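You operate a simulated robot arm through the tools that you are given. There is no shell and no other tool. Be economical: measure what you need, move in short steps, check, and stop when the job is done.

Carry out the task below with a simulated robot arm. There is one attempt and no reset: what you move stays moved.

## Task
Empty the red and blue cups into the green cup.
Fine: the red one first; pour all the cold tea over without a spill and stand each empty cup upright on the pale tray; the green cup stays.

It is judged by the outcome, as a careful person would: the job done as asked, and still so three seconds after it is handed in. It fails if anything else is knocked over, pushed out of place, dropped, spilled or broken.

## Robot
A 6-joint arm with a two-finger parallel gripper, fixed in place. Base frame: the origin is at the foot of the arm, x ahead of it, y to its left, z up. Lengths are in m, angles in degrees, forces in N, time in s.
With the tool pointing down near the work surface it reaches from about 0.36 to 0.82 m from the base axis. Its first joint turns from -166.0 to 166.0 degrees. Payload 3.91 kg.
The TCP is the grasp point between the finger pads, 0.03 m short of the fingertips. In the tool frame z runs along the fingers and y along their closing line. The gripper opens to 0.11 m. The fingers are 0.02 m wide and 0.01 m thick; the gripper's body (0.048 by 0.112 m) begins 0.055 m behind the TCP.
Orientation is that of the tool frame in the base frame, as a unit quaternion [x, y, z, w]. With the fingers straight down and closing along the base's y, the tool's x points along the base's -x, its y along +y and its z along -z.

## Interface
- The arm moves only by the tool arm_command. Its argument "plan" is a list of rows, each a list of 7 numbers: the shift along the base's x, y, z in m, then the turn, a rotation vector about the base's x, y, z in degrees, then the finger opening in m, from 0 to 0.11. In form: [[dx, dy, dz, rx, ry, rz, gripper], ...]. A call has 1 to 10 rows; each row is the pose to reach, as a shift and turn from the pose commanded when the call began. Rows are played at 5 a second. More than 0.05 m and 8.6 degrees between two rows, or a gripper value outside its range, and nothing of the call is played. A pose out of reach is approached as far as the arm can. The call stops where the force on the tool passes 40 N (or 10 N more than at its start, if that is more) or the arm is blocked; 0.2 s more then pass. Each finger travels about 0.045 m/s and halts on what it meets, pressing with about 35 N; the grip force reading is that of the motor and also rises with nothing between the fingers. The clock runs only during rows and for 0.2 s after the last one: add rows that repeat a pose to give the fingers time. It gives the time, the measured TCP pose, the force on the tool (base axes), the opening and the grip force at its end, in the units of the frame above (readings bear some noise).
- Cameras (640 x 400 px; columns grow to the right, rows downward): "scene" is fixed at [0.0504, 0.5006, 1.5831]; the picture's right is [-0.06, -1.00, 0.00], its down [-0.88, 0.05, -0.47] and it looks along [0.47, -0.03, -0.88] (base axes); focal length 274 px, centre (320, 200). "wrist" rides on the gripper at [0.077, 0.007, -0.114] in the tool frame; the picture's right is [-0.09, 1.00, 0.00], its down [-0.80, -0.07, -0.59] and it looks along [-0.59, -0.05, 0.80] (tool axes); focal length 270 px, centre (320, 200). There is no depth. A picture from a camera that has moved, and an enlarged one, comes with that camera's place and axes in the base frame and with its lens.
- capture(camera): a new picture of that camera. No time passes.
- slide_trunk(by): slides the trunk up (or, below 0, down) by that many m; the arm rides with it, the base frame stays. It gives what a move gives, with no picture.
- enlarge(camera, box): a new picture of the part [left, top, right, bottom] of that camera's present view, enlarged. No time passes.
- finish_job(): hands the job in; it is judged then, once.

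Work in short steps. Places have to be worked out from the pictures, the camera data and where the tool is seen: move nearer, look again, correct. Check each grasp and each placing, and mend what went wrong. You have 120 turns and 84 pictures in all, those below and enlarged ones among them. Open the gripper and draw the arm clear of the work before you hand the job in, unless the task says otherwise; then end with one line.

The tools are called as name(argument=value, ...) on one line, values as JSON. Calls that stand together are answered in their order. arm_command: Moves the arm, as the interface text tells. Its arguments: {"type":"object","properties":{"plan":{"type":"array","items":{"type":"array","items":{"type":"number"}}}},"required":["plan"]} The other tools are called the same way: slide_trunk (by) slides the trunk up or down; capture (camera) takes a picture; enlarge (camera, box) takes an enlarged picture of a part of a camera's view; finish_job () hands the job in.

At the start:

```text
time: 0.0
eef_pos: [0.3721, 0.142, 1.1521]
tool_rot: [-0.001, 1.0, 0.0, 0.0]
force: [-0.5, -0.1, -0.4]
grip_width: 0.1098
grasp_force: 0.0
trunk travel left (down, up): [-0.525, 0.085]
```

scene: 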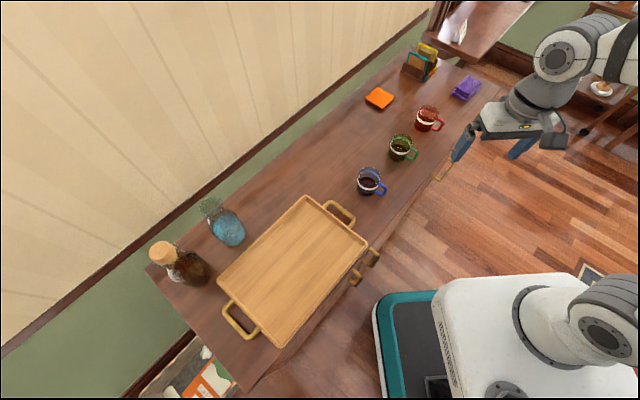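
wrist: 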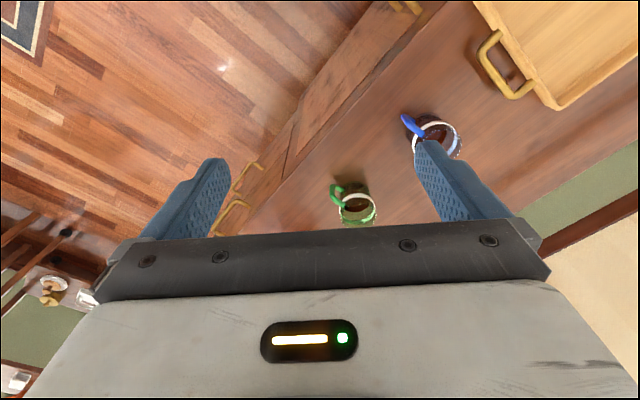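

I'll start with enlarged views of the cups and the tray to locate them.

enlarge(camera="scene", box=[330, 80, 490, 210])

enlarge(camera="scene", box=[140, 170, 400, 360])

```text
3.08 times, centred on (410, 145) of scene
camera zoom: at [0.0504, 0.5006, 1.5831], right [-0.06, -1.0, 0.0], down [-0.88, 0.05, -0.47], along [0.47, -0.03, -0.88], focal length 844 px, centre (43, 369)
```

zoom: 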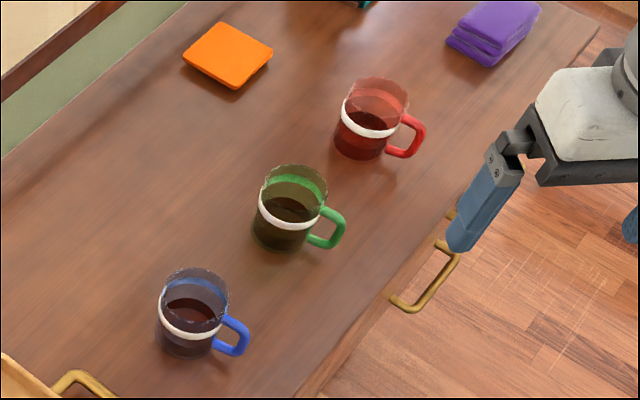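

```text
2.11 times, centred on (270, 265) of scene
camera zoom: at [0.0504, 0.5006, 1.5831], right [-0.06, -1.0, 0.0], down [-0.88, 0.05, -0.47], along [0.47, -0.03, -0.88], focal length 577 px, centre (425, 63)
```

zoom: 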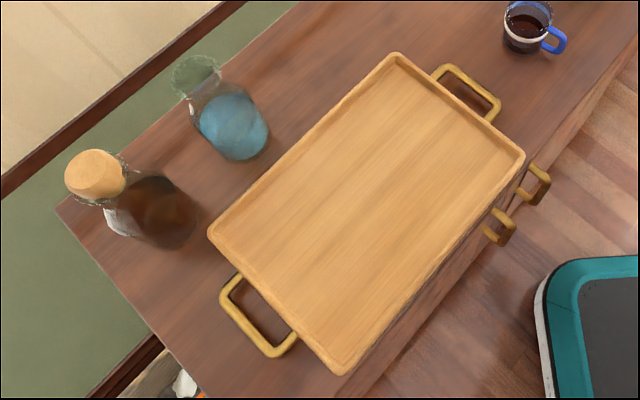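

The cups are about 0.068 m across and 0.085 m tall: red near (0.76, 0.066), green near (0.629, 0.19), blue near (0.497, 0.321). The handles point towards about -118° and the tray centre is near (0.265, 0.557). I plan to grip each cup from the side, so I'll tilt the tool forward high in free air to check the reach.

arm_command(plan=[[0.02, 0, 0, 0, -8, 0, 0.11], [0.04, 0, 0, 0, -16, 0, 0.11], [0.06, 0, 0, 0, -24, 0, 0.11], [0.08, 0, 0, 0, -32, 0, 0.11], [0.1, 0, 0, 0, -40, 0, 0.11], [0.12, 0, 0, 0, -48, 0, 0.11], [0.14, 0, 0, 0, -56, 0, 0.11], [0.16, 0, 0, 0, -64, 0, 0.11], [0.18, 0, 0, 0, -70, 0, 0.11], [0.18, 0, 0, 0, -70, 0, 0.11]])

```text
time: 2.2
eef_pos: [0.5532, 0.1427, 1.1513]
tool_rot: [0.001, 0.819, -0.001, 0.574]
force: [0.6, 0.8, 0.2]
grip_width: 0.1098
grasp_force: 0.1
trunk travel left (down, up): [-0.525, 0.085]
```

The tilt worked. Next I'll roll about the tool axis, positive way first, to bring the wrist camera on top and learn the roll range.

arm_command(plan=[[0, 0, 0, 7.99, 0, -2.91, 0.11], [0, 0, 0, 15.98, 0, -5.81, 0.11], [0, 0, 0, 23.96, 0, -8.72, 0.11], [0, 0, 0, 31.95, 0, -11.63, 0.11], [0, 0, 0, 39.94, 0, -14.54, 0.11], [0, 0, 0, 47.93, 0, -17.44, 0.11], [0, 0, 0, 55.92, 0, -20.35, 0.11], [0, 0, 0, 63.9, 0, -23.26, 0.11], [0, 0, 0, 71.9, 0, -26.16, 0.11], [0, 0, 0, 79.9, 0, -29.07, 0.11]])

arm_command(plan=[[0, 0, 0, 7.99, 0, -2.91, 0.11], [0, 0, 0, 15.98, 0, -5.81, 0.11], [0, 0, 0, 23.96, 0, -8.72, 0.11], [0, 0, 0, 31.95, 0, -11.63, 0.11], [0, 0, 0, 39.94, 0, -14.54, 0.11], [0, 0, 0, 47.93, 0, -17.44, 0.11], [0, 0, 0, 55.92, 0, -20.35, 0.11], [0, 0, 0, 63.9, 0, -23.26, 0.11], [0, 0, 0, 71.9, 0, -26.16, 0.11], [0, 0, 0, 79.9, 0, -29.07, 0.11]])

capture(camera="scene")

```text
time: 4.4
eef_pos: [0.5721, 0.1193, 1.2991]
tool_rot: [0.555, 0.636, 0.355, 0.402]
force: [-0.7, -0.5, -0.4]
grip_width: 0.1097
grasp_force: 0.1
out of reach, approached as far as the arm can: row 3, 4, 5, 6, 7, 8, 9, 10
trunk travel left (down, up): [-0.525, 0.085]
```

```text
time: 6.6
eef_pos: [0.5662, 0.1264, 1.3024]
tool_rot: [0.808, 0.128, 0.574, 0.033]
force: [-0.2, -0.3, -1.9]
grip_width: 0.1099
grasp_force: 0.0
out of reach, approached as far as the arm can: row 1, 2, 3, 4, 5, 6, 7, 8, 9
trunk travel left (down, up): [-0.525, 0.085]
```

```text
79 pictures are left
```

scene: 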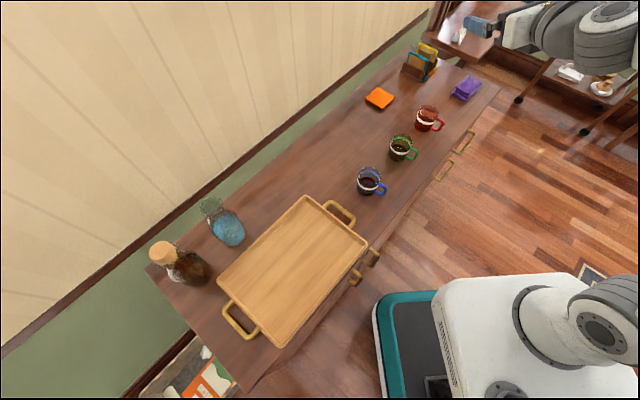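

The roll works, but the arm floated up to z≈1.30, so this posture needs a lower shoulder. I'll slide the trunk down 0.2 and finish the roll.

slide_trunk(by=-0.2)

arm_command(plan=[[0, 0, 0, 7.52, 0, -2.74, 0.11], [0, 0, 0, 15.04, 0, -5.47, 0.11], [0, 0, 0, 18.8, 0, -6.84, 0.11], [0, 0, 0, 18.8, 0, -6.84, 0.11]])

capture(camera="wrist")

```text
time: 8.8
eef_pos: [0.5661, 0.1254, 1.1018]
tool_rot: [0.811, 0.116, 0.572, 0.025]
force: [0.0, 0.2, 0.1]
grip_width: 0.1098
grasp_force: 0.0
trunk travel left (down, up): [-0.325, 0.285]
```

```text
time: 9.8
eef_pos: [0.5653, 0.1263, 1.1001]
tool_rot: [0.81, -0.028, 0.582, -0.074]
force: [-0.4, -0.6, -0.8]
grip_width: 0.11
grasp_force: 0.0
trunk travel left (down, up): [-0.325, 0.285]
```

```text
78 pictures are left
camera wrist: at [0.4838, 0.099, 1.2073], right [0.01, -0.97, -0.23], down [-0.82, 0.12, -0.55], along [0.57, 0.2, -0.8], focal length 270 px, centre (320, 200)
```

wrist: 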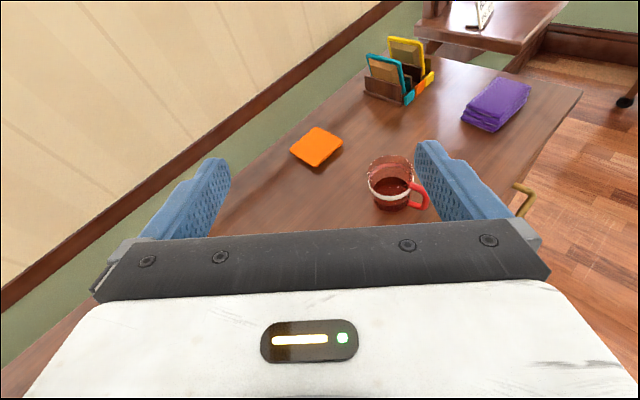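

The camera is on top now and the view is clear. I'll set the yaw to 20°, level the roll at about 20° pitch, and shift towards the standoff for the red cup, still high.

arm_command(plan=[[0.014, -0.026, 0, -2.98, -0.05, 5.9, 0.11], [0.028, -0.053, 0, -5.96, -0.1, 11.8, 0.11], [0.042, -0.079, 0, -8.94, -0.16, 17.7, 0.11], [0.055, -0.105, 0, -8.94, -0.16, 17.7, 0.11], [0.055, -0.105, 0, -8.94, -0.16, 17.7, 0.11]])

slide_trunk(by=-0.12)

capture(camera="wrist")

```text
time: 11.0
eef_pos: [0.5994, 0.1363, 1.1084]
tool_rot: [0.815, 0.117, 0.565, -0.057]
force: [-0.9, 0.4, 0.7]
grip_width: 0.1103
grasp_force: 0.0
out of reach, approached as far as the arm can: row 1, 2, 3, 4, 5
trunk travel left (down, up): [-0.325, 0.285]
```

```text
time: 12.5
eef_pos: [0.6011, 0.1372, 0.9889]
tool_rot: [0.814, 0.116, 0.566, -0.057]
force: [0.4, 0.9, 0.4]
grip_width: 0.11
grasp_force: 0.1
trunk travel left (down, up): [-0.205, 0.405]
```

```text
77 pictures are left
camera wrist: at [0.5236, 0.1143, 1.1007], right [0.22, -0.97, -0.04], down [-0.82, -0.17, -0.54], along [0.52, 0.16, -0.84], focal length 270 px, centre (320, 200)
```

wrist: 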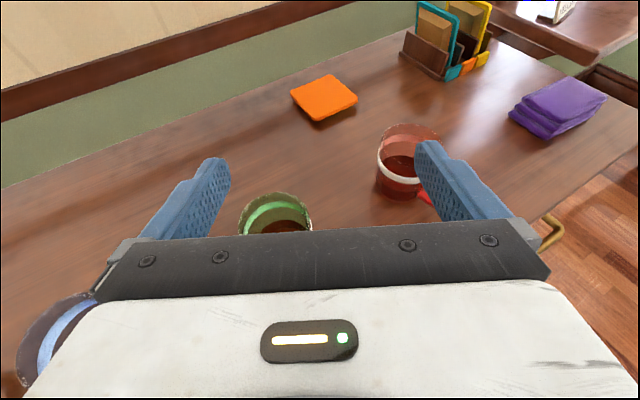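

Now with the trunk lower, I'll retry the sideways shift and the remaining yaw in small steps.

arm_command(plan=[[0, -0.03, 0, 0, 0, 0, 0.11], [0, -0.06, 0, 0, 0, 0, 0.11], [0, -0.09, 0, 0, 0, 0, 0.11], [0, -0.12, 0, 0, 0, 0, 0.11], [0, -0.12, 0, 0, 0, 0, 0.11]])

capture(camera="scene")

```text
time: 13.7
eef_pos: [0.5942, 0.0965, 0.9915]
tool_rot: [0.818, 0.1, 0.566, -0.03]
force: [0.7, 0.0, -0.4]
grip_width: 0.11
grasp_force: 0.0
out of reach, approached as far as the arm can: row 1, 2, 3, 4
trunk travel left (down, up): [-0.205, 0.405]
```

```text
76 pictures are left
```

scene: 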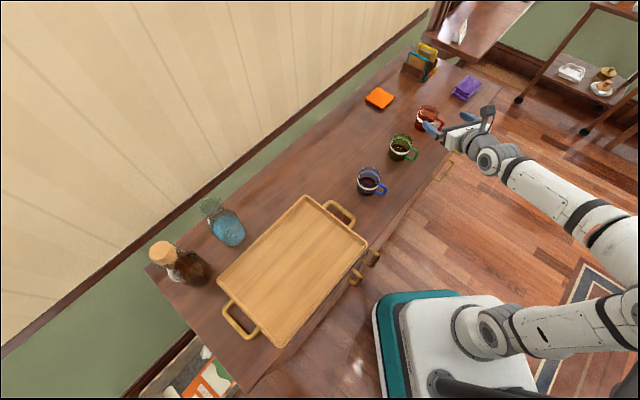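

The elbow has swung out sideways, because positive roll ran into a wrist limit. I'll raise the trunk and unroll the negative way to get back to a natural posture.

slide_trunk(by=0.2)

arm_command(plan=[[0, 0, 0, -7.36, -1.3, 2.86, 0.11], [0, 0, 0, -14.7, -2.6, 5.7, 0.11], [0, 0, 0, -22.1, -3.9, 8.6, 0.11], [0, 0, 0, -29.4, -5.2, 11.4, 0.11], [0, 0, 0, -36.8, -6.5, 14.3, 0.11], [0, 0, 0, -44.2, -7.8, 17.2, 0.11], [0, 0, 0, -51.5, -9.1, 20.0, 0.11], [0, 0, 0, -58.9, -10.4, 22.9, 0.11], [0, 0, 0, -66.2, -11.7, 25.7, 0.11], [0, 0, 0, -73.6, -13, 28.6, 0.11]])

arm_command(plan=[[0, 0, 0, -7.36, -1.3, 2.86, 0.11], [0, 0, 0, -14.7, -2.6, 5.7, 0.11], [0, 0, 0, -22.1, -3.9, 8.6, 0.11], [0, 0, 0, -29.4, -5.2, 11.4, 0.11], [0, 0, 0, -36.8, -6.5, 14.3, 0.11], [0, 0, 0, -44.2, -7.8, 17.2, 0.11], [0, 0, 0, -51.5, -9.1, 20.0, 0.11], [0, 0, 0, -58.9, -10.4, 22.9, 0.11], [0, 0, 0, -66.2, -11.7, 25.7, 0.11], [0, 0, 0, -73.6, -13, 28.6, 0.11]])

capture(camera="scene")

```text
time: 15.8
eef_pos: [0.5939, 0.0971, 1.1924]
tool_rot: [0.817, 0.1, 0.566, -0.031]
force: [-0.7, -0.4, -0.3]
grip_width: 0.1099
grasp_force: 0.0
trunk travel left (down, up): [-0.405, 0.205]
```

```text
time: 18.0
eef_pos: [0.595, 0.0966, 1.1919]
tool_rot: [0.562, 0.603, 0.452, 0.342]
force: [-0.6, 0.8, -0.4]
grip_width: 0.1102
grasp_force: 0.0
trunk travel left (down, up): [-0.405, 0.205]
```

```text
time: 20.2
eef_pos: [0.595, 0.0954, 1.1917]
tool_rot: [0.043, 0.823, 0.127, 0.553]
force: [-0.4, -0.1, 0.1]
grip_width: 0.1101
grasp_force: 0.0
trunk travel left (down, up): [-0.405, 0.205]
```

```text
75 pictures are left
```

scene: 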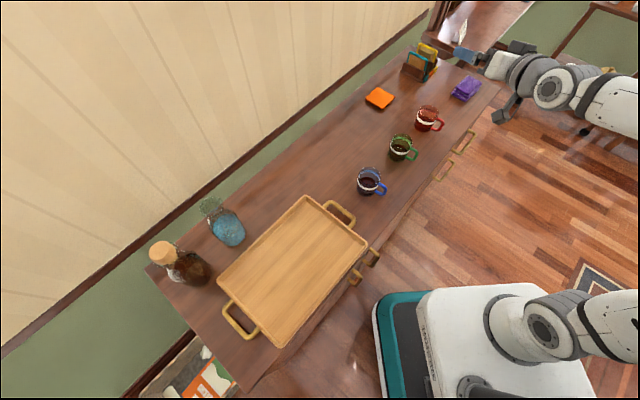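

Back in the camera-below pose with the commands tracking exactly. I'll keep rolling negative to see how much range there is in the pouring direction.

arm_command(plan=[[0, 0, 0, -7.36, -1.3, 2.86, 0.11], [0, 0, 0, -14.7, -2.6, 5.7, 0.11], [0, 0, 0, -22.1, -3.9, 8.6, 0.11], [0, 0, 0, -29.4, -5.2, 11.4, 0.11], [0, 0, 0, -36.8, -6.5, 14.3, 0.11], [0, 0, 0, -44.2, -7.8, 17.2, 0.11], [0, 0, 0, -51.5, -9.1, 20.0, 0.11], [0, 0, 0, -58.9, -10.4, 22.9, 0.11], [0, 0, 0, -66.2, -11.7, 25.7, 0.11], [0, 0, 0, -73.6, -13, 28.6, 0.11]])

arm_command(plan=[[0, 0, 0, -7.36, -1.3, 2.86, 0.11], [0, 0, 0, -14.7, -2.6, 5.7, 0.11], [0, 0, 0, -22.1, -3.9, 8.6, 0.11], [0, 0, 0, -29.4, -5.2, 11.4, 0.11], [0, 0, 0, -36.8, -6.5, 14.3, 0.11], [0, 0, 0, -44.2, -7.8, 17.2, 0.11], [0, 0, 0, -51.5, -9.1, 20.0, 0.11], [0, 0, 0, -58.9, -10.4, 22.9, 0.11], [0, 0, 0, -66.2, -11.7, 25.7, 0.11], [0, 0, 0, -73.6, -13, 28.6, 0.11]])

capture(camera="scene")

```text
time: 22.4
eef_pos: [0.595, 0.0965, 1.1925]
tool_rot: [-0.496, 0.657, -0.259, 0.506]
force: [0.2, 0.1, 0.2]
grip_width: 0.11
grasp_force: 0.1
trunk travel left (down, up): [-0.405, 0.205]
```

```text
time: 24.6
eef_pos: [0.595, 0.0974, 1.1921]
tool_rot: [0.803, -0.183, 0.522, -0.222]
force: [-0.1, 0.3, 0.1]
grip_width: 0.1098
grasp_force: 0.1
trunk travel left (down, up): [-0.405, 0.205]
```

```text
74 pictures are left
```

scene: 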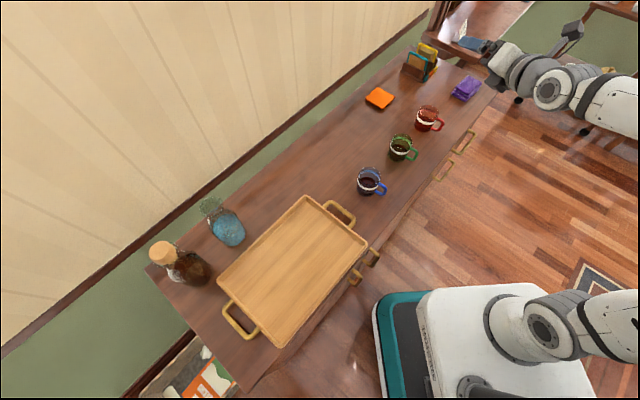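

The negative roll is unobstructed. I'll go on through camera-up into a trial pour roll to find the limit.

arm_command(plan=[[0, 0, 0, -7.36, -1.3, 2.86, 0.11], [0, 0, 0, -14.7, -2.6, 5.7, 0.11], [0, 0, 0, -22.1, -3.9, 8.6, 0.11], [0, 0, 0, -29.4, -5.2, 11.4, 0.11], [0, 0, 0, -36.8, -6.5, 14.3, 0.11], [0, 0, 0, -44.2, -7.8, 17.2, 0.11], [0, 0, 0, -51.5, -9.1, 20.0, 0.11], [0, 0, 0, -58.9, -10.4, 22.9, 0.11], [0, 0, 0, -66.2, -11.7, 25.7, 0.11], [0, 0, 0, -73.6, -13, 28.6, 0.11]])

arm_command(plan=[[0, 0, 0, -7.36, -1.3, 2.86, 0.11], [0, 0, 0, -14.7, -2.6, 5.7, 0.11], [0, 0, 0, -22.1, -3.9, 8.6, 0.11], [0, 0, 0, -29.4, -5.2, 11.4, 0.11], [0, 0, 0, -36.8, -6.5, 14.3, 0.11], [0, 0, 0, -44.2, -7.8, 17.2, 0.11], [0, 0, 0, -51.5, -9.1, 20.0, 0.11], [0, 0, 0, -58.9, -10.4, 22.9, 0.11], [0, 0, 0, -66.2, -11.7, 25.7, 0.11]])

```text
time: 26.8
eef_pos: [0.5952, 0.0914, 1.2036]
tool_rot: [0.735, 0.378, 0.539, 0.164]
force: [-1.1, -0.1, -0.7]
grip_width: 0.1099
grasp_force: 0.1
out of reach, approached as far as the arm can: row 7, 8, 9, 10
trunk travel left (down, up): [-0.405, 0.205]
```

```text
time: 28.8
eef_pos: [0.5942, 0.0928, 1.1997]
tool_rot: [0.376, 0.734, 0.337, 0.455]
force: [-0.3, -0.5, -0.1]
grip_width: 0.1097
grasp_force: 0.1
out of reach, approached as far as the arm can: row 3, 4, 5, 6, 7
trunk travel left (down, up): [-0.405, 0.205]
```

Roll is free from camera-below (0°) down to about -200°. So I'll grip with the camera below at 30° pitch and pour with a pure wrist roll, which sends the tea out opposite the handle. I'll set that grasp orientation now (azimuth 20°, pitch 30°).

arm_command(plan=[[0, 0, 0, -6.46, -0.76, 4.12, 0.11], [0, 0, 0, -12.9, -1.52, 8.24, 0.11], [0, 0, 0, -19.4, -2.28, 12.4, 0.11], [0, 0, 0, -25.8, -3.04, 16.5, 0.11], [0, 0, 0, -32.3, -3.8, 20.6, 0.11], [0, 0, 0, -38.7, -4.57, 24.7, 0.11], [0, 0, 0, -45.2, -5.33, 28.9, 0.11], [0, 0, 0, -51.6, -6.1, 33.0, 0.11], [0, 0, 0, -58.1, -6.85, 37.1, 0.11], [0, 0, 0, -58.1, -6.85, 37.1, 0.11]])

capture(camera="scene")

```text
time: 31.0
eef_pos: [0.5854, 0.1388, 1.2156]
tool_rot: [0.06, 0.846, 0.186, 0.496]
force: [0.2, 0.1, -0.7]
grip_width: 0.1101
grasp_force: 0.1
out of reach, approached as far as the arm can: row 1, 2, 3, 4, 5, 6, 7, 8, 9, 10
trunk travel left (down, up): [-0.405, 0.205]
```

```text
73 pictures are left
```

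scene: 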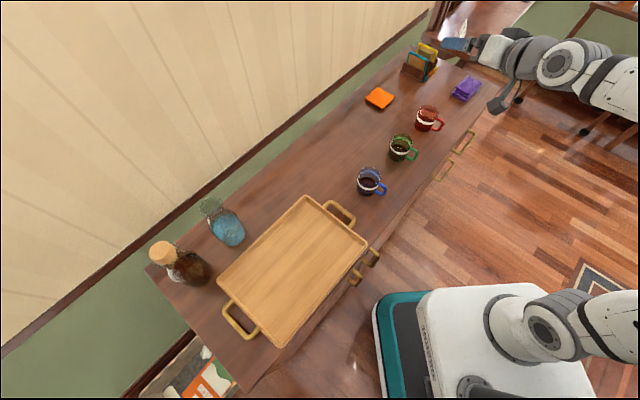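

The arm drifted again at this end of the roll range, so the last joint is probably wound up. I'll unwind positively and watch whether the moves track cleanly.

arm_command(plan=[[0, 0, 0, 6.9, 2.04, -3.5, 0.11], [0, 0, 0, 13.8, 4.1, -7.0, 0.11], [0, 0, 0, 20.7, 6.1, -10.5, 0.11], [0, 0, 0, 27.6, 8.2, -14.0, 0.11], [0, 0, 0, 34.5, 10.2, -17.5, 0.11], [0, 0, 0, 41.4, 12.3, -21.0, 0.11], [0, 0, 0, 48.3, 14.3, -24.6, 0.11], [0, 0, 0, 55.2, 16.3, -28.1, 0.11], [0, 0, 0, 62.1, 18.4, -31.6, 0.11], [0, 0, 0, 69, 20.4, -35.1, 0.11]])

arm_command(plan=[[0, 0, 0, 6.9, 2.04, -3.5, 0.11], [0, 0, 0, 13.8, 4.1, -7.0, 0.11], [0, 0, 0, 20.7, 6.1, -10.5, 0.11], [0, 0, 0, 27.6, 8.2, -14.0, 0.11], [0, 0, 0, 34.5, 10.2, -17.5, 0.11], [0, 0, 0, 41.4, 12.3, -21.0, 0.11], [0, 0, 0, 48.3, 14.3, -24.6, 0.11], [0, 0, 0, 55.2, 16.3, -28.1, 0.11], [0, 0, 0, 62.1, 18.4, -31.6, 0.11], [0, 0, 0, 69, 20.4, -35.1, 0.11]])

capture(camera="scene")

```text
time: 33.2
eef_pos: [0.5841, 0.1387, 1.2164]
tool_rot: [0.59, 0.609, 0.463, 0.259]
force: [0.5, 0.5, 0.0]
grip_width: 0.1099
grasp_force: 0.1
trunk travel left (down, up): [-0.405, 0.205]
```

```text
time: 35.4
eef_pos: [0.5854, 0.1387, 1.2173]
tool_rot: [0.843, 0.085, 0.522, -0.098]
force: [0.0, 0.0, 0.3]
grip_width: 0.11
grasp_force: 0.1
trunk travel left (down, up): [-0.405, 0.205]
```

```text
72 pictures are left
```

scene: 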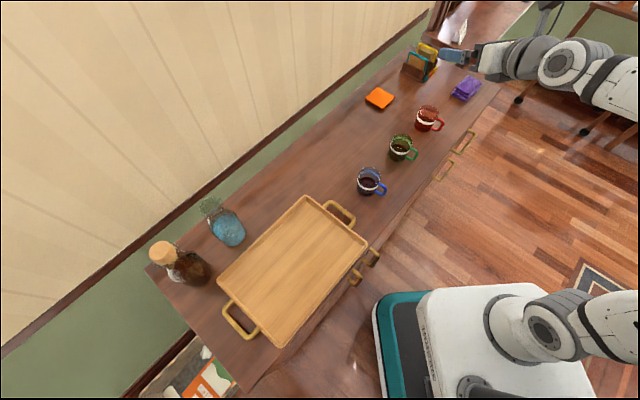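

Clean tracking, and now the camera is on top with about 160° of negative roll still available, which is what the pour needs. I'll set azimuth 20° and pitch 30° and test sideways motion towards the red cup's standoff.

arm_command(plan=[[0, -0.02, 0, -1.8, 0.9, 2, 0.11], [0.01, -0.04, 0, -3.6, 1.8, 4, 0.11], [0.02, -0.06, 0, -5.4, 2.7, 5.9, 0.11], [0.03, -0.09, -0.03, -5.4, 2.7, 5.9, 0.11], [0.04, -0.115, -0.06, -5.4, 2.7, 5.9, 0.11], [0.04, -0.115, -0.06, -5.4, 2.7, 5.9, 0.11]])

```text
time: 36.8
eef_pos: [0.6246, 0.0278, 1.1562]
tool_rot: [0.854, 0.151, 0.491, -0.086]
force: [0.3, 0.3, 0.9]
grip_width: 0.1101
grasp_force: 0.0
trunk travel left (down, up): [-0.405, 0.205]
```

Perfect tracking. Before grasping, I'll rehearse the pour roll (-150°) here in air and roll back.

arm_command(plan=[[0, 0, 0, -6.5, -2.37, 4, 0.11], [0, 0, 0, -13, -4.74, 8, 0.11], [0, 0, 0, -19.5, -7.1, 12, 0.11], [0, 0, 0, -26, -9.5, 16, 0.11], [0, 0, 0, -32.5, -11.8, 20, 0.11], [0, 0, 0, -39, -14.2, 24, 0.11], [0, 0, 0, -45.5, -16.6, 28, 0.11], [0, 0, 0, -52, -19, 32, 0.11], [0, 0, 0, -58.5, -21.3, 36, 0.11], [0, 0, 0, -65, -23.7, 40, 0.11]])

arm_command(plan=[[0, 0, 0, -6.5, -2.37, 4, 0.11], [0, 0, 0, -13, -4.74, 8, 0.11], [0, 0, 0, -19.5, -7.1, 12, 0.11], [0, 0, 0, -26, -9.5, 16, 0.11], [0, 0, 0, -32.5, -11.8, 20, 0.11], [0, 0, 0, -39, -14.2, 24, 0.11], [0, 0, 0, -45.5, -16.6, 28, 0.11], [0, 0, 0, -52, -19, 32, 0.11], [0, 0, 0, -56.9, -20.7, 35, 0.11]])

arm_command(plan=[[0, 0, 0, 6.5, 2.37, -4, 0.11], [0, 0, 0, 13, 4.74, -8, 0.11], [0, 0, 0, 19.5, 7.1, -12, 0.11], [0, 0, 0, 26, 9.5, -16, 0.11], [0, 0, 0, 32.5, 11.8, -20, 0.11], [0, 0, 0, 39, 14.2, -24, 0.11], [0, 0, 0, 45.5, 16.6, -28, 0.11], [0, 0, 0, 52, 19, -32, 0.11], [0, 0, 0, 56.9, 20.7, -35, 0.11]])

arm_command(plan=[[0, 0, 0, 6.5, 2.37, -4, 0.11], [0, 0, 0, 13, 4.74, -8, 0.11], [0, 0, 0, 19.5, 7.1, -12, 0.11], [0, 0, 0, 26, 9.5, -16, 0.11], [0, 0, 0, 32.5, 11.8, -20, 0.11], [0, 0, 0, 39, 14.2, -24, 0.11], [0, 0, 0, 45.5, 16.6, -28, 0.11], [0, 0, 0, 52, 19, -32, 0.11], [0, 0, 0, 58.5, 21.3, -36, 0.11], [0, 0, 0, 65, 23.7, -40, 0.11]])

```text
time: 39.0
eef_pos: [0.6234, 0.0248, 1.1565]
tool_rot: [0.556, 0.664, 0.431, 0.252]
force: [-0.1, -0.5, 0.2]
grip_width: 0.1098
grasp_force: 0.1
trunk travel left (down, up): [-0.405, 0.205]
```

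```text
time: 41.0
eef_pos: [0.6173, 0.1134, 1.1888]
tool_rot: [0.099, 0.867, 0.179, 0.455]
force: [0.4, -0.3, 0.0]
grip_width: 0.11
grasp_force: 0.0
out of reach, approached as far as the arm can: row 2, 3, 4, 5, 6, 7, 8, 9
trunk travel left (down, up): [-0.405, 0.205]
```

```text
time: 43.0
eef_pos: [0.616, 0.1118, 1.1877]
tool_rot: [0.573, 0.675, 0.404, 0.229]
force: [-0.7, 0.1, -0.5]
grip_width: 0.1099
grasp_force: 0.0
trunk travel left (down, up): [-0.405, 0.205]
```

```text
time: 45.2
eef_pos: [0.6172, 0.1118, 1.1882]
tool_rot: [0.853, 0.164, 0.48, -0.122]
force: [0.4, -0.2, -0.7]
grip_width: 0.1101
grasp_force: 0.2
trunk travel left (down, up): [-0.405, 0.205]
```

The negative limit is only about 90° below camera-up, so camera-below is the better grasp pose: it is another 180° from that limit. I'll roll +180° the clean way.

arm_command(plan=[[0, 0, 0, 6.23, 2.93, -4.07, 0.11], [0, 0, 0, 12.5, 5.86, -8.1, 0.11], [0, 0, 0, 18.7, 8.8, -12.2, 0.11], [0, 0, 0, 24.9, 11.7, -16.3, 0.11], [0, 0, 0, 31.2, 14.6, -20.4, 0.11], [0, 0, 0, 37.4, 17.6, -24.4, 0.11], [0, 0, 0, 43.6, 20.5, -28.5, 0.11], [0, 0, 0, 49.8, 23.4, -32.6, 0.11], [0, 0, 0, 56.1, 26.4, -36.6, 0.11], [0, 0, 0, 62.3, 29.3, -40.7, 0.11]])

arm_command(plan=[[0, 0, 0, 6.23, 2.93, -4.07, 0.11], [0, 0, 0, 12.5, 5.86, -8.1, 0.11], [0, 0, 0, 18.7, 8.8, -12.2, 0.11], [0, 0, 0, 24.9, 11.7, -16.3, 0.11], [0, 0, 0, 31.2, 14.6, -20.4, 0.11], [0, 0, 0, 37.4, 17.6, -24.4, 0.11], [0, 0, 0, 43.6, 20.5, -28.5, 0.11], [0, 0, 0, 49.8, 23.4, -32.6, 0.11], [0, 0, 0, 56.1, 26.4, -36.6, 0.11], [0, 0, 0, 62.3, 29.3, -40.7, 0.11]])

```text
time: 47.4
eef_pos: [0.6167, 0.1098, 1.1876]
tool_rot: [0.759, -0.422, 0.289, -0.403]
force: [0.6, -0.5, 0.7]
grip_width: 0.11
grasp_force: 0.0
trunk travel left (down, up): [-0.405, 0.205]
```

```text
time: 49.6
eef_pos: [0.6157, 0.1114, 1.188]
tool_rot: [-0.311, 0.811, 0.037, 0.495]
force: [0.2, 0.4, 0.5]
grip_width: 0.1102
grasp_force: 0.1
trunk travel left (down, up): [-0.405, 0.205]
```

Clean all the way. I'll fine-set the grasp orientation with the camera below and move over the red cup's standoff.

arm_command(plan=[[0.003, -0.03, -0.01, 4.5, 1.7, -4.55, 0.11], [0.006, -0.06, -0.02, 9, 3.4, -9.1, 0.11], [0.01, -0.09, -0.035, 13.55, 5.15, -13.66, 0.11], [0.01, -0.09, -0.035, 13.55, 5.15, -13.66, 0.11]])

slide_trunk(by=-0.2)

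capture(camera="scene")

capture(camera="wrist")

```text
time: 50.6
eef_pos: [0.6255, 0.0203, 1.1528]
tool_rot: [-0.15, 0.853, 0.087, 0.492]
force: [0.0, -0.5, 0.2]
grip_width: 0.1101
grasp_force: 0.1
trunk travel left (down, up): [-0.405, 0.205]
```

```text
time: 52.8
eef_pos: [0.626, 0.0207, 0.9528]
tool_rot: [-0.15, 0.853, 0.086, 0.491]
force: [0.3, 0.2, -0.4]
grip_width: 0.1098
grasp_force: 0.2
trunk travel left (down, up): [-0.205, 0.405]
```

```text
71 pictures are left
```

scene: 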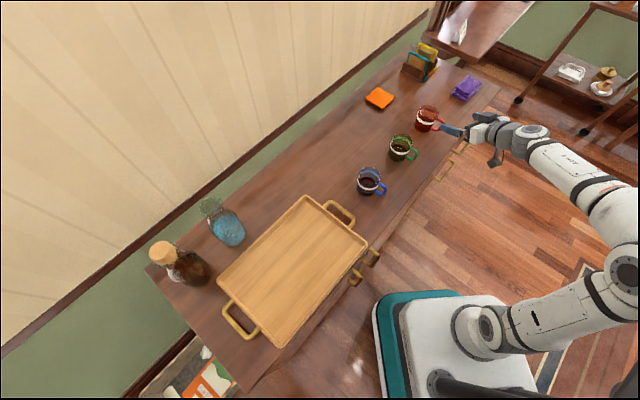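

```text
70 pictures are left
camera wrist: at [0.4942, -0.0195, 0.9436], right [-0.3, 0.95, 0.07], down [-0.08, -0.1, 0.99], along [0.95, 0.29, 0.11], focal length 270 px, centre (320, 200)
```

wrist: 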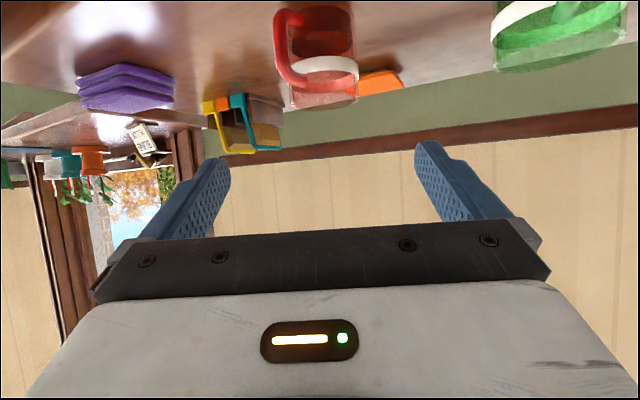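

The wrist camera gives a useful (inverted) side view of the cups. I'll enlarge it to measure the red cup and its handle.

enlarge(camera="wrist", box=[240, 0, 400, 120])

enlarge(camera="wrist", box=[460, 0, 640, 120])

enlarge(camera="scene", box=[380, 90, 500, 170])

```text
3.33 times, centred on (320, 60) of wrist
camera zoom: at [0.4942, -0.0195, 0.9436], right [-0.3, 0.95, 0.07], down [-0.08, -0.1, 0.99], along [0.95, 0.29, 0.11], focal length 901 px, centre (320, 667)
```

zoom: 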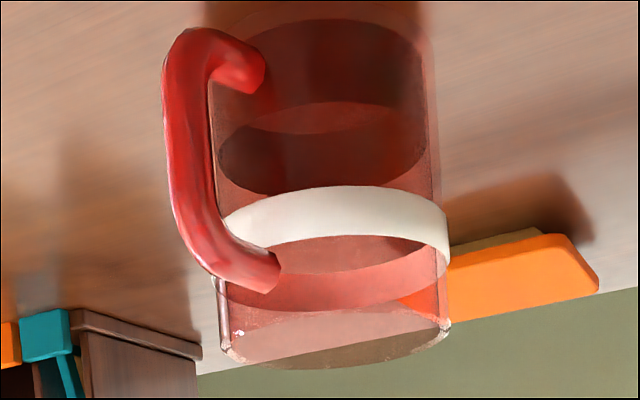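

```text
3.33 times, centred on (550, 60) of wrist
camera zoom: at [0.4942, -0.0195, 0.9436], right [-0.3, 0.95, 0.07], down [-0.08, -0.1, 0.99], along [0.95, 0.29, 0.11], focal length 901 px, centre (-447, 667)
```

zoom: 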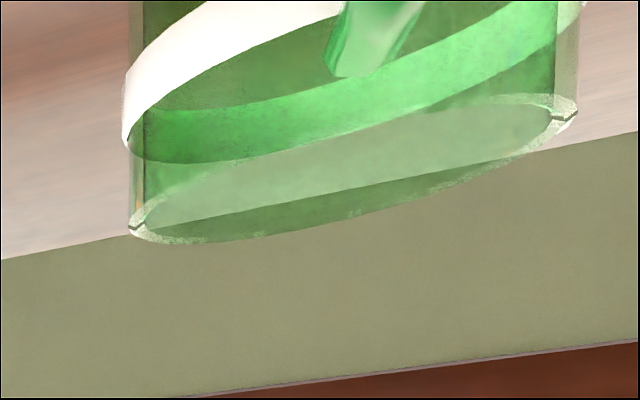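

```text
5.00 times, centred on (440, 130) of scene
camera zoom: at [0.0504, 0.5006, 1.5831], right [-0.06, -1.0, 0.0], down [-0.88, 0.05, -0.47], along [0.47, -0.03, -0.88], focal length 1371 px, centre (-280, 550)
```

zoom: 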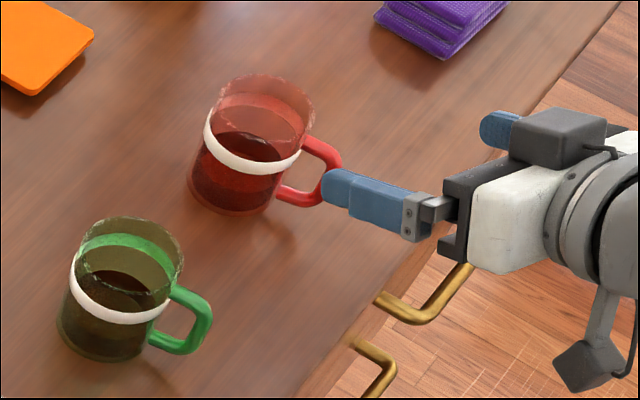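

Red is near (0.752, 0.071), about 0.083 tall and 0.067 across. At azimuth 20° the right finger would come close to the handle. I'll use azimuth 35° and pitch 35° so the handle sits between the fingers below the palm, and move to that standoff.

arm_command(plan=[[0.01, -0.012, 0, -1.2, 2.2, 7.5, 0.11], [0.0195, -0.024, 0, -2.35, 4.44, 15.06, 0.11], [0.0195, -0.024, -0.03, -2.35, 4.44, 15.06, 0.11], [0.0195, -0.024, -0.06, -2.35, 4.44, 15.06, 0.11], [0.0195, -0.024, -0.06, -2.35, 4.44, 15.06, 0.11]])

enlarge(camera="scene", box=[380, 90, 500, 170])

capture(camera="wrist")

```text
time: 54.0
eef_pos: [0.6451, -0.0035, 0.8937]
tool_rot: [-0.268, 0.846, 0.139, 0.44]
force: [0.0, 0.5, -0.1]
grip_width: 0.11
grasp_force: 0.1
trunk travel left (down, up): [-0.205, 0.405]
```

```text
5.00 times, centred on (440, 130) of scene
camera zoom: at [0.0504, 0.5006, 1.5831], right [-0.06, -1.0, 0.0], down [-0.88, 0.05, -0.47], along [0.47, -0.03, -0.88], focal length 1371 px, centre (-280, 550)
```

zoom: 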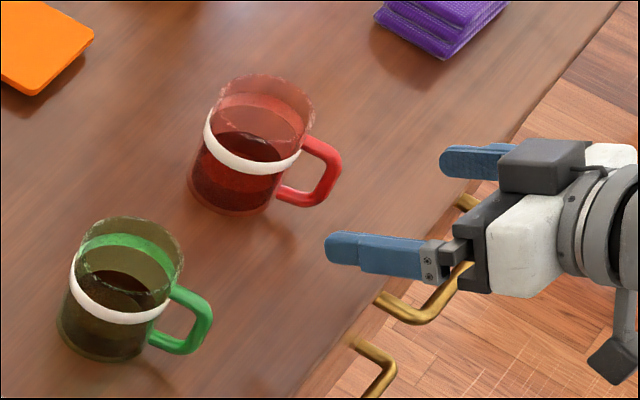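

```text
65 pictures are left
camera wrist: at [0.5287, -0.0763, 0.8958], right [-0.53, 0.84, 0.07], down [0.02, -0.07, 1.0], along [0.85, 0.53, 0.02], focal length 270 px, centre (320, 200)
```

wrist: 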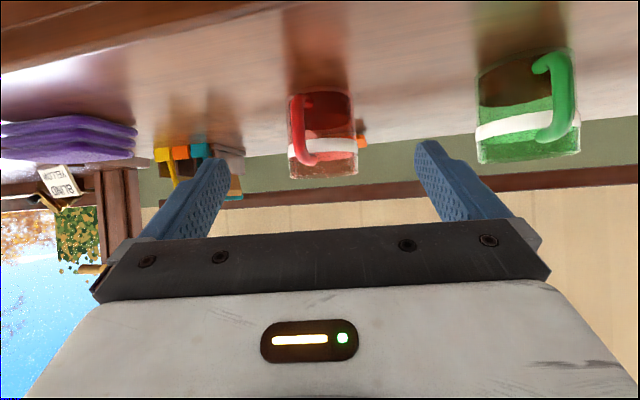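

The red cup is centred between the fingers with the handle inside them. I'll enlarge the side view for tea levels and heights.

enlarge(camera="wrist", box=[260, 30, 400, 200])

enlarge(camera="wrist", box=[450, 30, 610, 180])

```text
2.35 times, centred on (330, 115) of wrist
camera zoom: at [0.5287, -0.0763, 0.8958], right [-0.53, 0.84, 0.07], down [0.02, -0.07, 1.0], along [0.85, 0.53, 0.02], focal length 636 px, centre (296, 400)
```

zoom: 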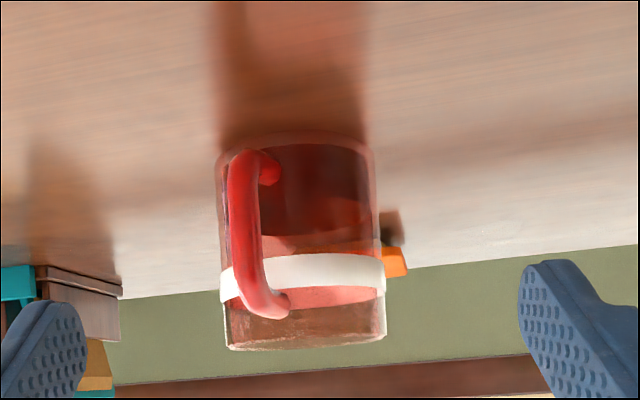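

```text
2.67 times, centred on (530, 105) of wrist
camera zoom: at [0.5287, -0.0763, 0.8958], right [-0.53, 0.84, 0.07], down [0.02, -0.07, 1.0], along [0.85, 0.53, 0.02], focal length 721 px, centre (-240, 453)
```

zoom: 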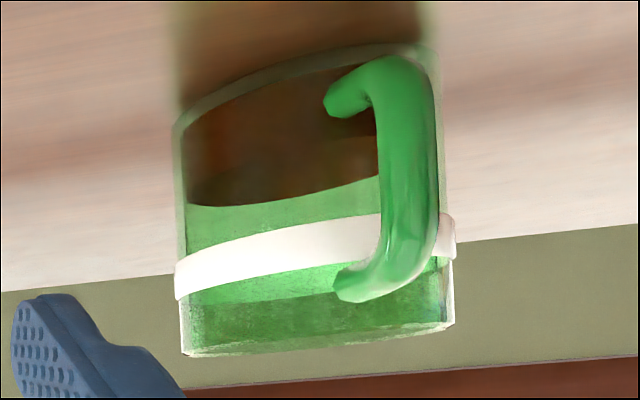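

Levels are fine: red about 30% full and green about 25%. I'll lower to z=0.862 at the standoff, then slide forward around the red cup.

arm_command(plan=[[0, 0, -0.032, 0, 0, 0, 0.11], [0.02, 0.014, -0.032, 0, 0, 0, 0.11], [0.04, 0.028, -0.032, 0, 0, 0, 0.11], [0.06, 0.042, -0.032, 0, 0, 0, 0.11], [0.08, 0.056, -0.032, 0, 0, 0, 0.11], [0.1, 0.07, -0.032, 0, 0, 0, 0.11], [0.1, 0.07, -0.032, 0, 0, 0, 0.11]])

enlarge(camera="scene", box=[380, 90, 500, 170])

capture(camera="wrist")

```text
time: 55.6
eef_pos: [0.7447, 0.0669, 0.8603]
tool_rot: [-0.267, 0.846, 0.138, 0.44]
force: [0.3, -0.2, 0.0]
grip_width: 0.1101
grasp_force: 0.0
trunk travel left (down, up): [-0.205, 0.405]
```

```text
5.00 times, centred on (440, 130) of scene
camera zoom: at [0.0504, 0.5006, 1.5831], right [-0.06, -1.0, 0.0], down [-0.88, 0.05, -0.47], along [0.47, -0.03, -0.88], focal length 1371 px, centre (-280, 550)
```

zoom: 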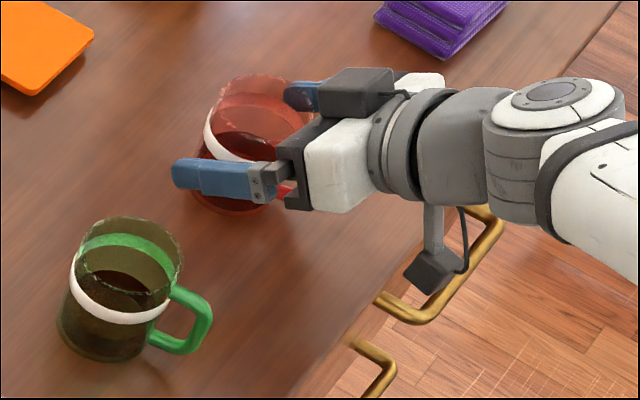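

```text
61 pictures are left
camera wrist: at [0.6291, -0.0055, 0.8626], right [-0.53, 0.84, 0.07], down [0.02, -0.07, 1.0], along [0.85, 0.53, 0.02], focal length 270 px, centre (320, 200)
```

wrist: 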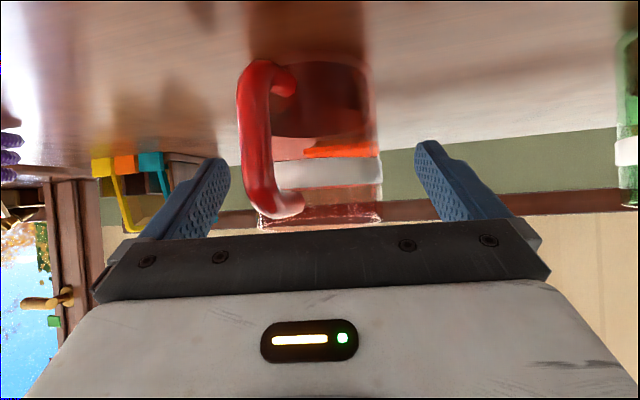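

The cup is centred between the pads and the handle is clear. Closing the fingers.

arm_command(plan=[[0, 0, 0, 0, 0, 0, 0.09], [0, 0, 0, 0, 0, 0, 0.07], [0, 0, 0, 0, 0, 0, 0.05], [0, 0, 0, 0, 0, 0, 0.04], [0, 0, 0, 0, 0, 0, 0.04], [0, 0, 0, 0, 0, 0, 0.04], [0, 0, 0, 0, 0, 0, 0.04]])

capture(camera="wrist")

```text
time: 57.2
eef_pos: [0.7453, 0.0684, 0.8592]
tool_rot: [-0.268, 0.846, 0.138, 0.44]
force: [-1.1, -1.2, 0.9]
grip_width: 0.0668
grasp_force: 34.6
trunk travel left (down, up): [-0.205, 0.405]
```

```text
60 pictures are left
camera wrist: at [0.6288, -0.0059, 0.8627], right [-0.53, 0.84, 0.07], down [0.02, -0.07, 1.0], along [0.85, 0.53, 0.02], focal length 270 px, centre (320, 200)
```

wrist: 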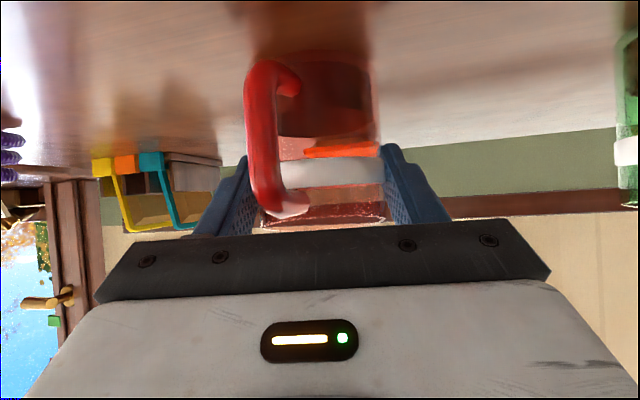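

Gripped at 0.0668 m with 35 N. I'll lift gently straight up and check the hold.

arm_command(plan=[[0, 0, 0.005, 0, 0, 0, 0.04], [0, 0, 0.015, 0, 0, 0, 0.04], [0, 0, 0.03, 0, 0, 0, 0.04], [0, 0, 0.05, 0, 0, 0, 0.04], [0, 0, 0.07, 0, 0, 0, 0.04], [0, 0, 0.09, 0, 0, 0, 0.04], [0, 0, 0.11, 0, 0, 0, 0.04], [0, 0, 0.12, 0, 0, 0, 0.04], [0, 0, 0.125, 0, 0, 0, 0.04], [0, 0, 0.125, 0, 0, 0, 0.04]])

enlarge(camera="scene", box=[350, 70, 510, 190])

```text
time: 59.4
eef_pos: [0.7473, 0.0663, 0.9859]
tool_rot: [-0.268, 0.846, 0.138, 0.439]
force: [0.4, 0.1, -2.1]
grip_width: 0.0666
grasp_force: 35.4
trunk travel left (down, up): [-0.205, 0.405]
```

```text
3.33 times, centred on (430, 130) of scene
camera zoom: at [0.0504, 0.5006, 1.5831], right [-0.06, -1.0, 0.0], down [-0.88, 0.05, -0.47], along [0.47, -0.03, -0.88], focal length 914 px, centre (-47, 433)
```

zoom: 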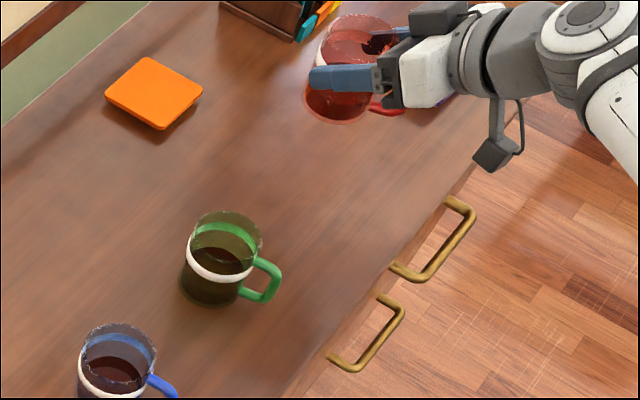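

The cup is held upright. I'll carry it level to the pre-pour spot just right of and above the green cup.

arm_command(plan=[[-0.004, 0.004, 0, 0, 0, 0, 0.04], [-0.012, 0.012, 0, 0, 0, 0, 0.04], [-0.024, 0.024, 0, 0, 0, 0, 0.04], [-0.037, 0.037, 0, 0, 0, 0, 0.04], [-0.05, 0.05, 0, 0, 0, 0, 0.04], [-0.063, 0.063, 0, 0, 0, 0, 0.04], [-0.074, 0.074, 0, 0, 0, 0, 0.04], [-0.081, 0.081, 0, 0, 0, 0, 0.04], [-0.084, 0.084, 0, 0, 0, 0, 0.04], [-0.084, 0.084, 0, 0, 0, 0, 0.04]])

enlarge(camera="scene", box=[350, 90, 510, 190])

capture(camera="wrist")

```text
time: 61.6
eef_pos: [0.661, 0.1517, 0.9857]
tool_rot: [-0.268, 0.846, 0.138, 0.44]
force: [0.5, -1.0, -1.7]
grip_width: 0.0664
grasp_force: 34.9
trunk travel left (down, up): [-0.205, 0.405]
```

```text
4.00 times, centred on (430, 140) of scene
camera zoom: at [0.0504, 0.5006, 1.5831], right [-0.06, -1.0, 0.0], down [-0.88, 0.05, -0.47], along [0.47, -0.03, -0.88], focal length 1097 px, centre (-120, 440)
```

zoom: 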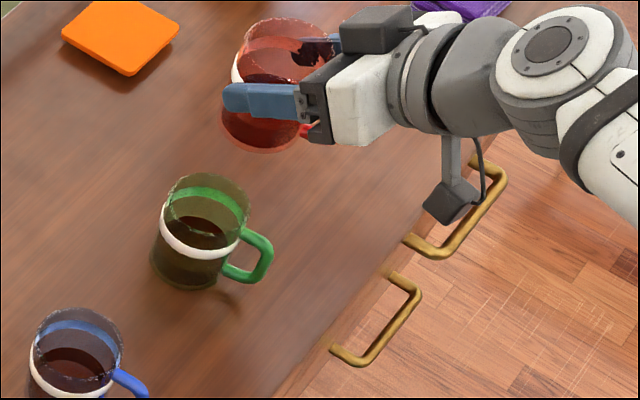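

```text
57 pictures are left
camera wrist: at [0.5436, 0.0793, 0.9878], right [-0.53, 0.84, 0.07], down [0.02, -0.07, 1.0], along [0.85, 0.53, 0.02], focal length 270 px, centre (320, 200)
```

wrist: 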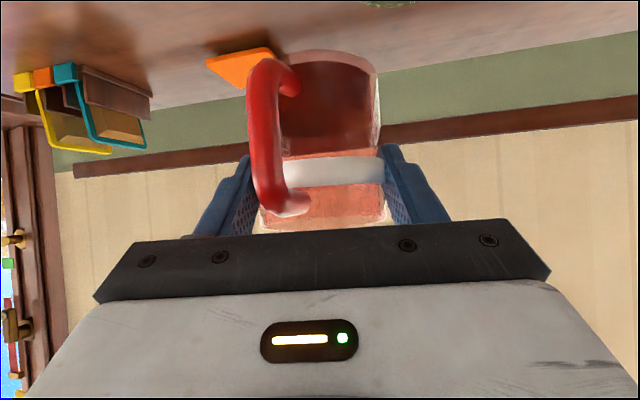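

Relative geometry agrees within 5 mm (green near (0.6265, 0.191)). I'll roll the first 60°, short of pouring, while easing down slightly.

arm_command(plan=[[0, 0, 0, -4.03, -2.82, 3.44, 0.04], [0, 0, 0, -8.05, -5.64, 6.88, 0.04], [0, 0, 0, -12.1, -8.46, 10.3, 0.04], [0, 0.001, -0.003, -16.1, -11.3, 13.8, 0.04], [0, 0.001, -0.006, -20.1, -14.1, 17.2, 0.04], [0, 0.002, -0.01, -24.2, -16.9, 20.6, 0.04], [0, 0.002, -0.014, -28.2, -19.7, 24.1, 0.04], [0.001, 0.003, -0.019, -32.2, -22.6, 27.5, 0.04], [0.001, 0.003, -0.024, -36.2, -25.4, 31, 0.04], [0.001, 0.003, -0.028, -40.3, -28.2, 34.4, 0.04]])

enlarge(camera="scene", box=[360, 90, 480, 170])

capture(camera="wrist")

```text
time: 63.8
eef_pos: [0.6609, 0.1544, 0.9588]
tool_rot: [0.655, -0.599, 0.102, -0.45]
force: [0.2, 0.5, -2.2]
grip_width: 0.0664
grasp_force: 35.2
trunk travel left (down, up): [-0.205, 0.405]
```

```text
5.00 times, centred on (420, 130) of scene
camera zoom: at [0.0504, 0.5006, 1.5831], right [-0.06, -1.0, 0.0], down [-0.88, 0.05, -0.47], along [0.47, -0.03, -0.88], focal length 1371 px, centre (-180, 550)
```

zoom: 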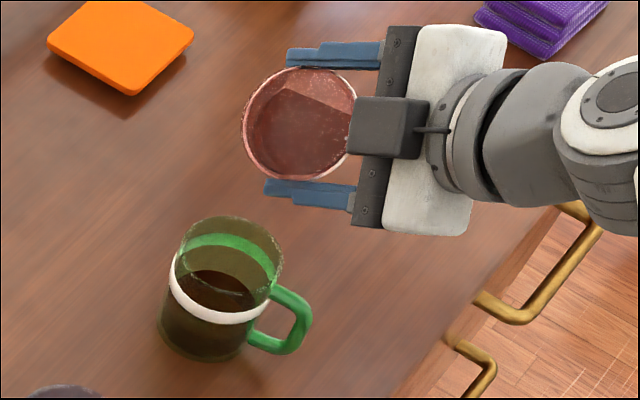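

```text
55 pictures are left
camera wrist: at [0.6004, 0.0343, 0.9874], right [-0.71, 0.2, -0.67], down [-0.56, 0.41, 0.72], along [0.42, 0.89, -0.18], focal length 270 px, centre (320, 200)
```

wrist: 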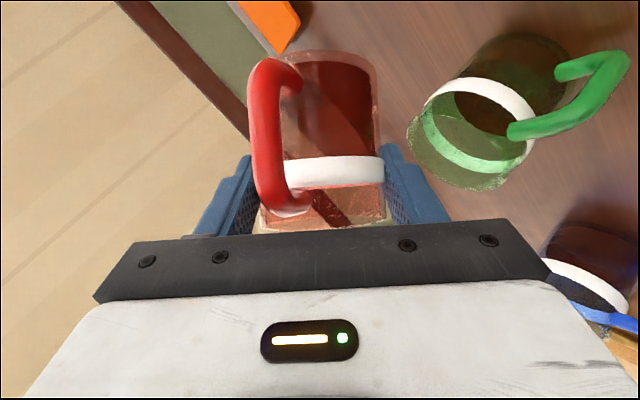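

The lip projects just inside the green rim as planned. I'll roll slowly from 60° to 90°, shifting to keep the lip over the green cup.

arm_command(plan=[[0.0002, 0.0012, -0.0009, -2.01, -1.41, 1.72, 0.04], [0.0005, 0.0024, -0.0018, -4.03, -2.82, 3.44, 0.04], [0.0007, 0.0036, -0.0027, -6.04, -4.23, 5.16, 0.04], [0.001, 0.0048, -0.0036, -8.05, -5.64, 6.88, 0.04], [0.0012, 0.006, -0.0045, -10.1, -7.05, 8.6, 0.04], [0.0015, 0.0072, -0.0054, -12.1, -8.46, 10.3, 0.04], [0.0017, 0.0084, -0.0063, -14.1, -9.87, 12.0, 0.04], [0.002, 0.0096, -0.0072, -16.1, -11.3, 13.8, 0.04], [0.0022, 0.0108, -0.0081, -18.1, -12.7, 15.5, 0.04], [0.0025, 0.012, -0.009, -20.1, -14.1, 17.2, 0.04]])

enlarge(camera="scene", box=[360, 90, 480, 170])

capture(camera="wrist")

```text
time: 66.0
eef_pos: [0.6641, 0.1651, 0.9483]
tool_rot: [0.787, -0.408, 0.215, -0.409]
force: [-0.4, -0.1, -1.6]
grip_width: 0.0658
grasp_force: 35.4
trunk travel left (down, up): [-0.205, 0.405]
```

```text
5.00 times, centred on (420, 130) of scene
camera zoom: at [0.0504, 0.5006, 1.5831], right [-0.06, -1.0, 0.0], down [-0.88, 0.05, -0.47], along [0.47, -0.03, -0.88], focal length 1371 px, centre (-180, 550)
```

zoom: 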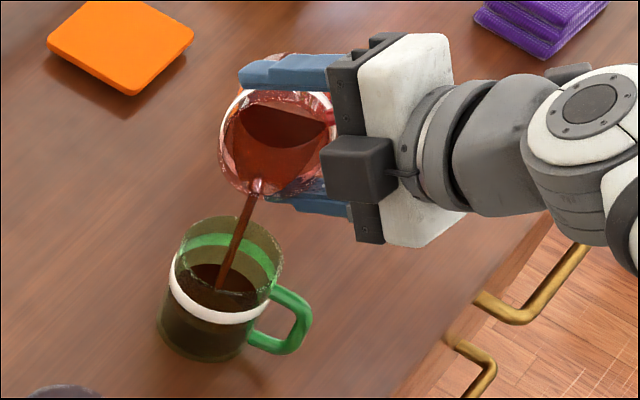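

```text
53 pictures are left
camera wrist: at [0.6286, 0.0472, 1.0084], right [-0.52, -0.26, -0.82], down [-0.83, 0.4, 0.4], along [0.23, 0.88, -0.42], focal length 270 px, centre (320, 200)
```

wrist: 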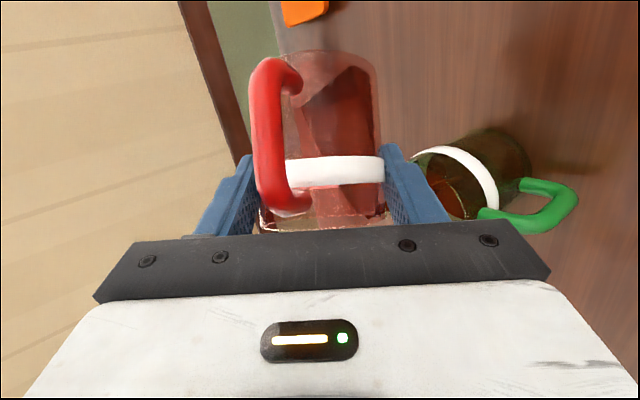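

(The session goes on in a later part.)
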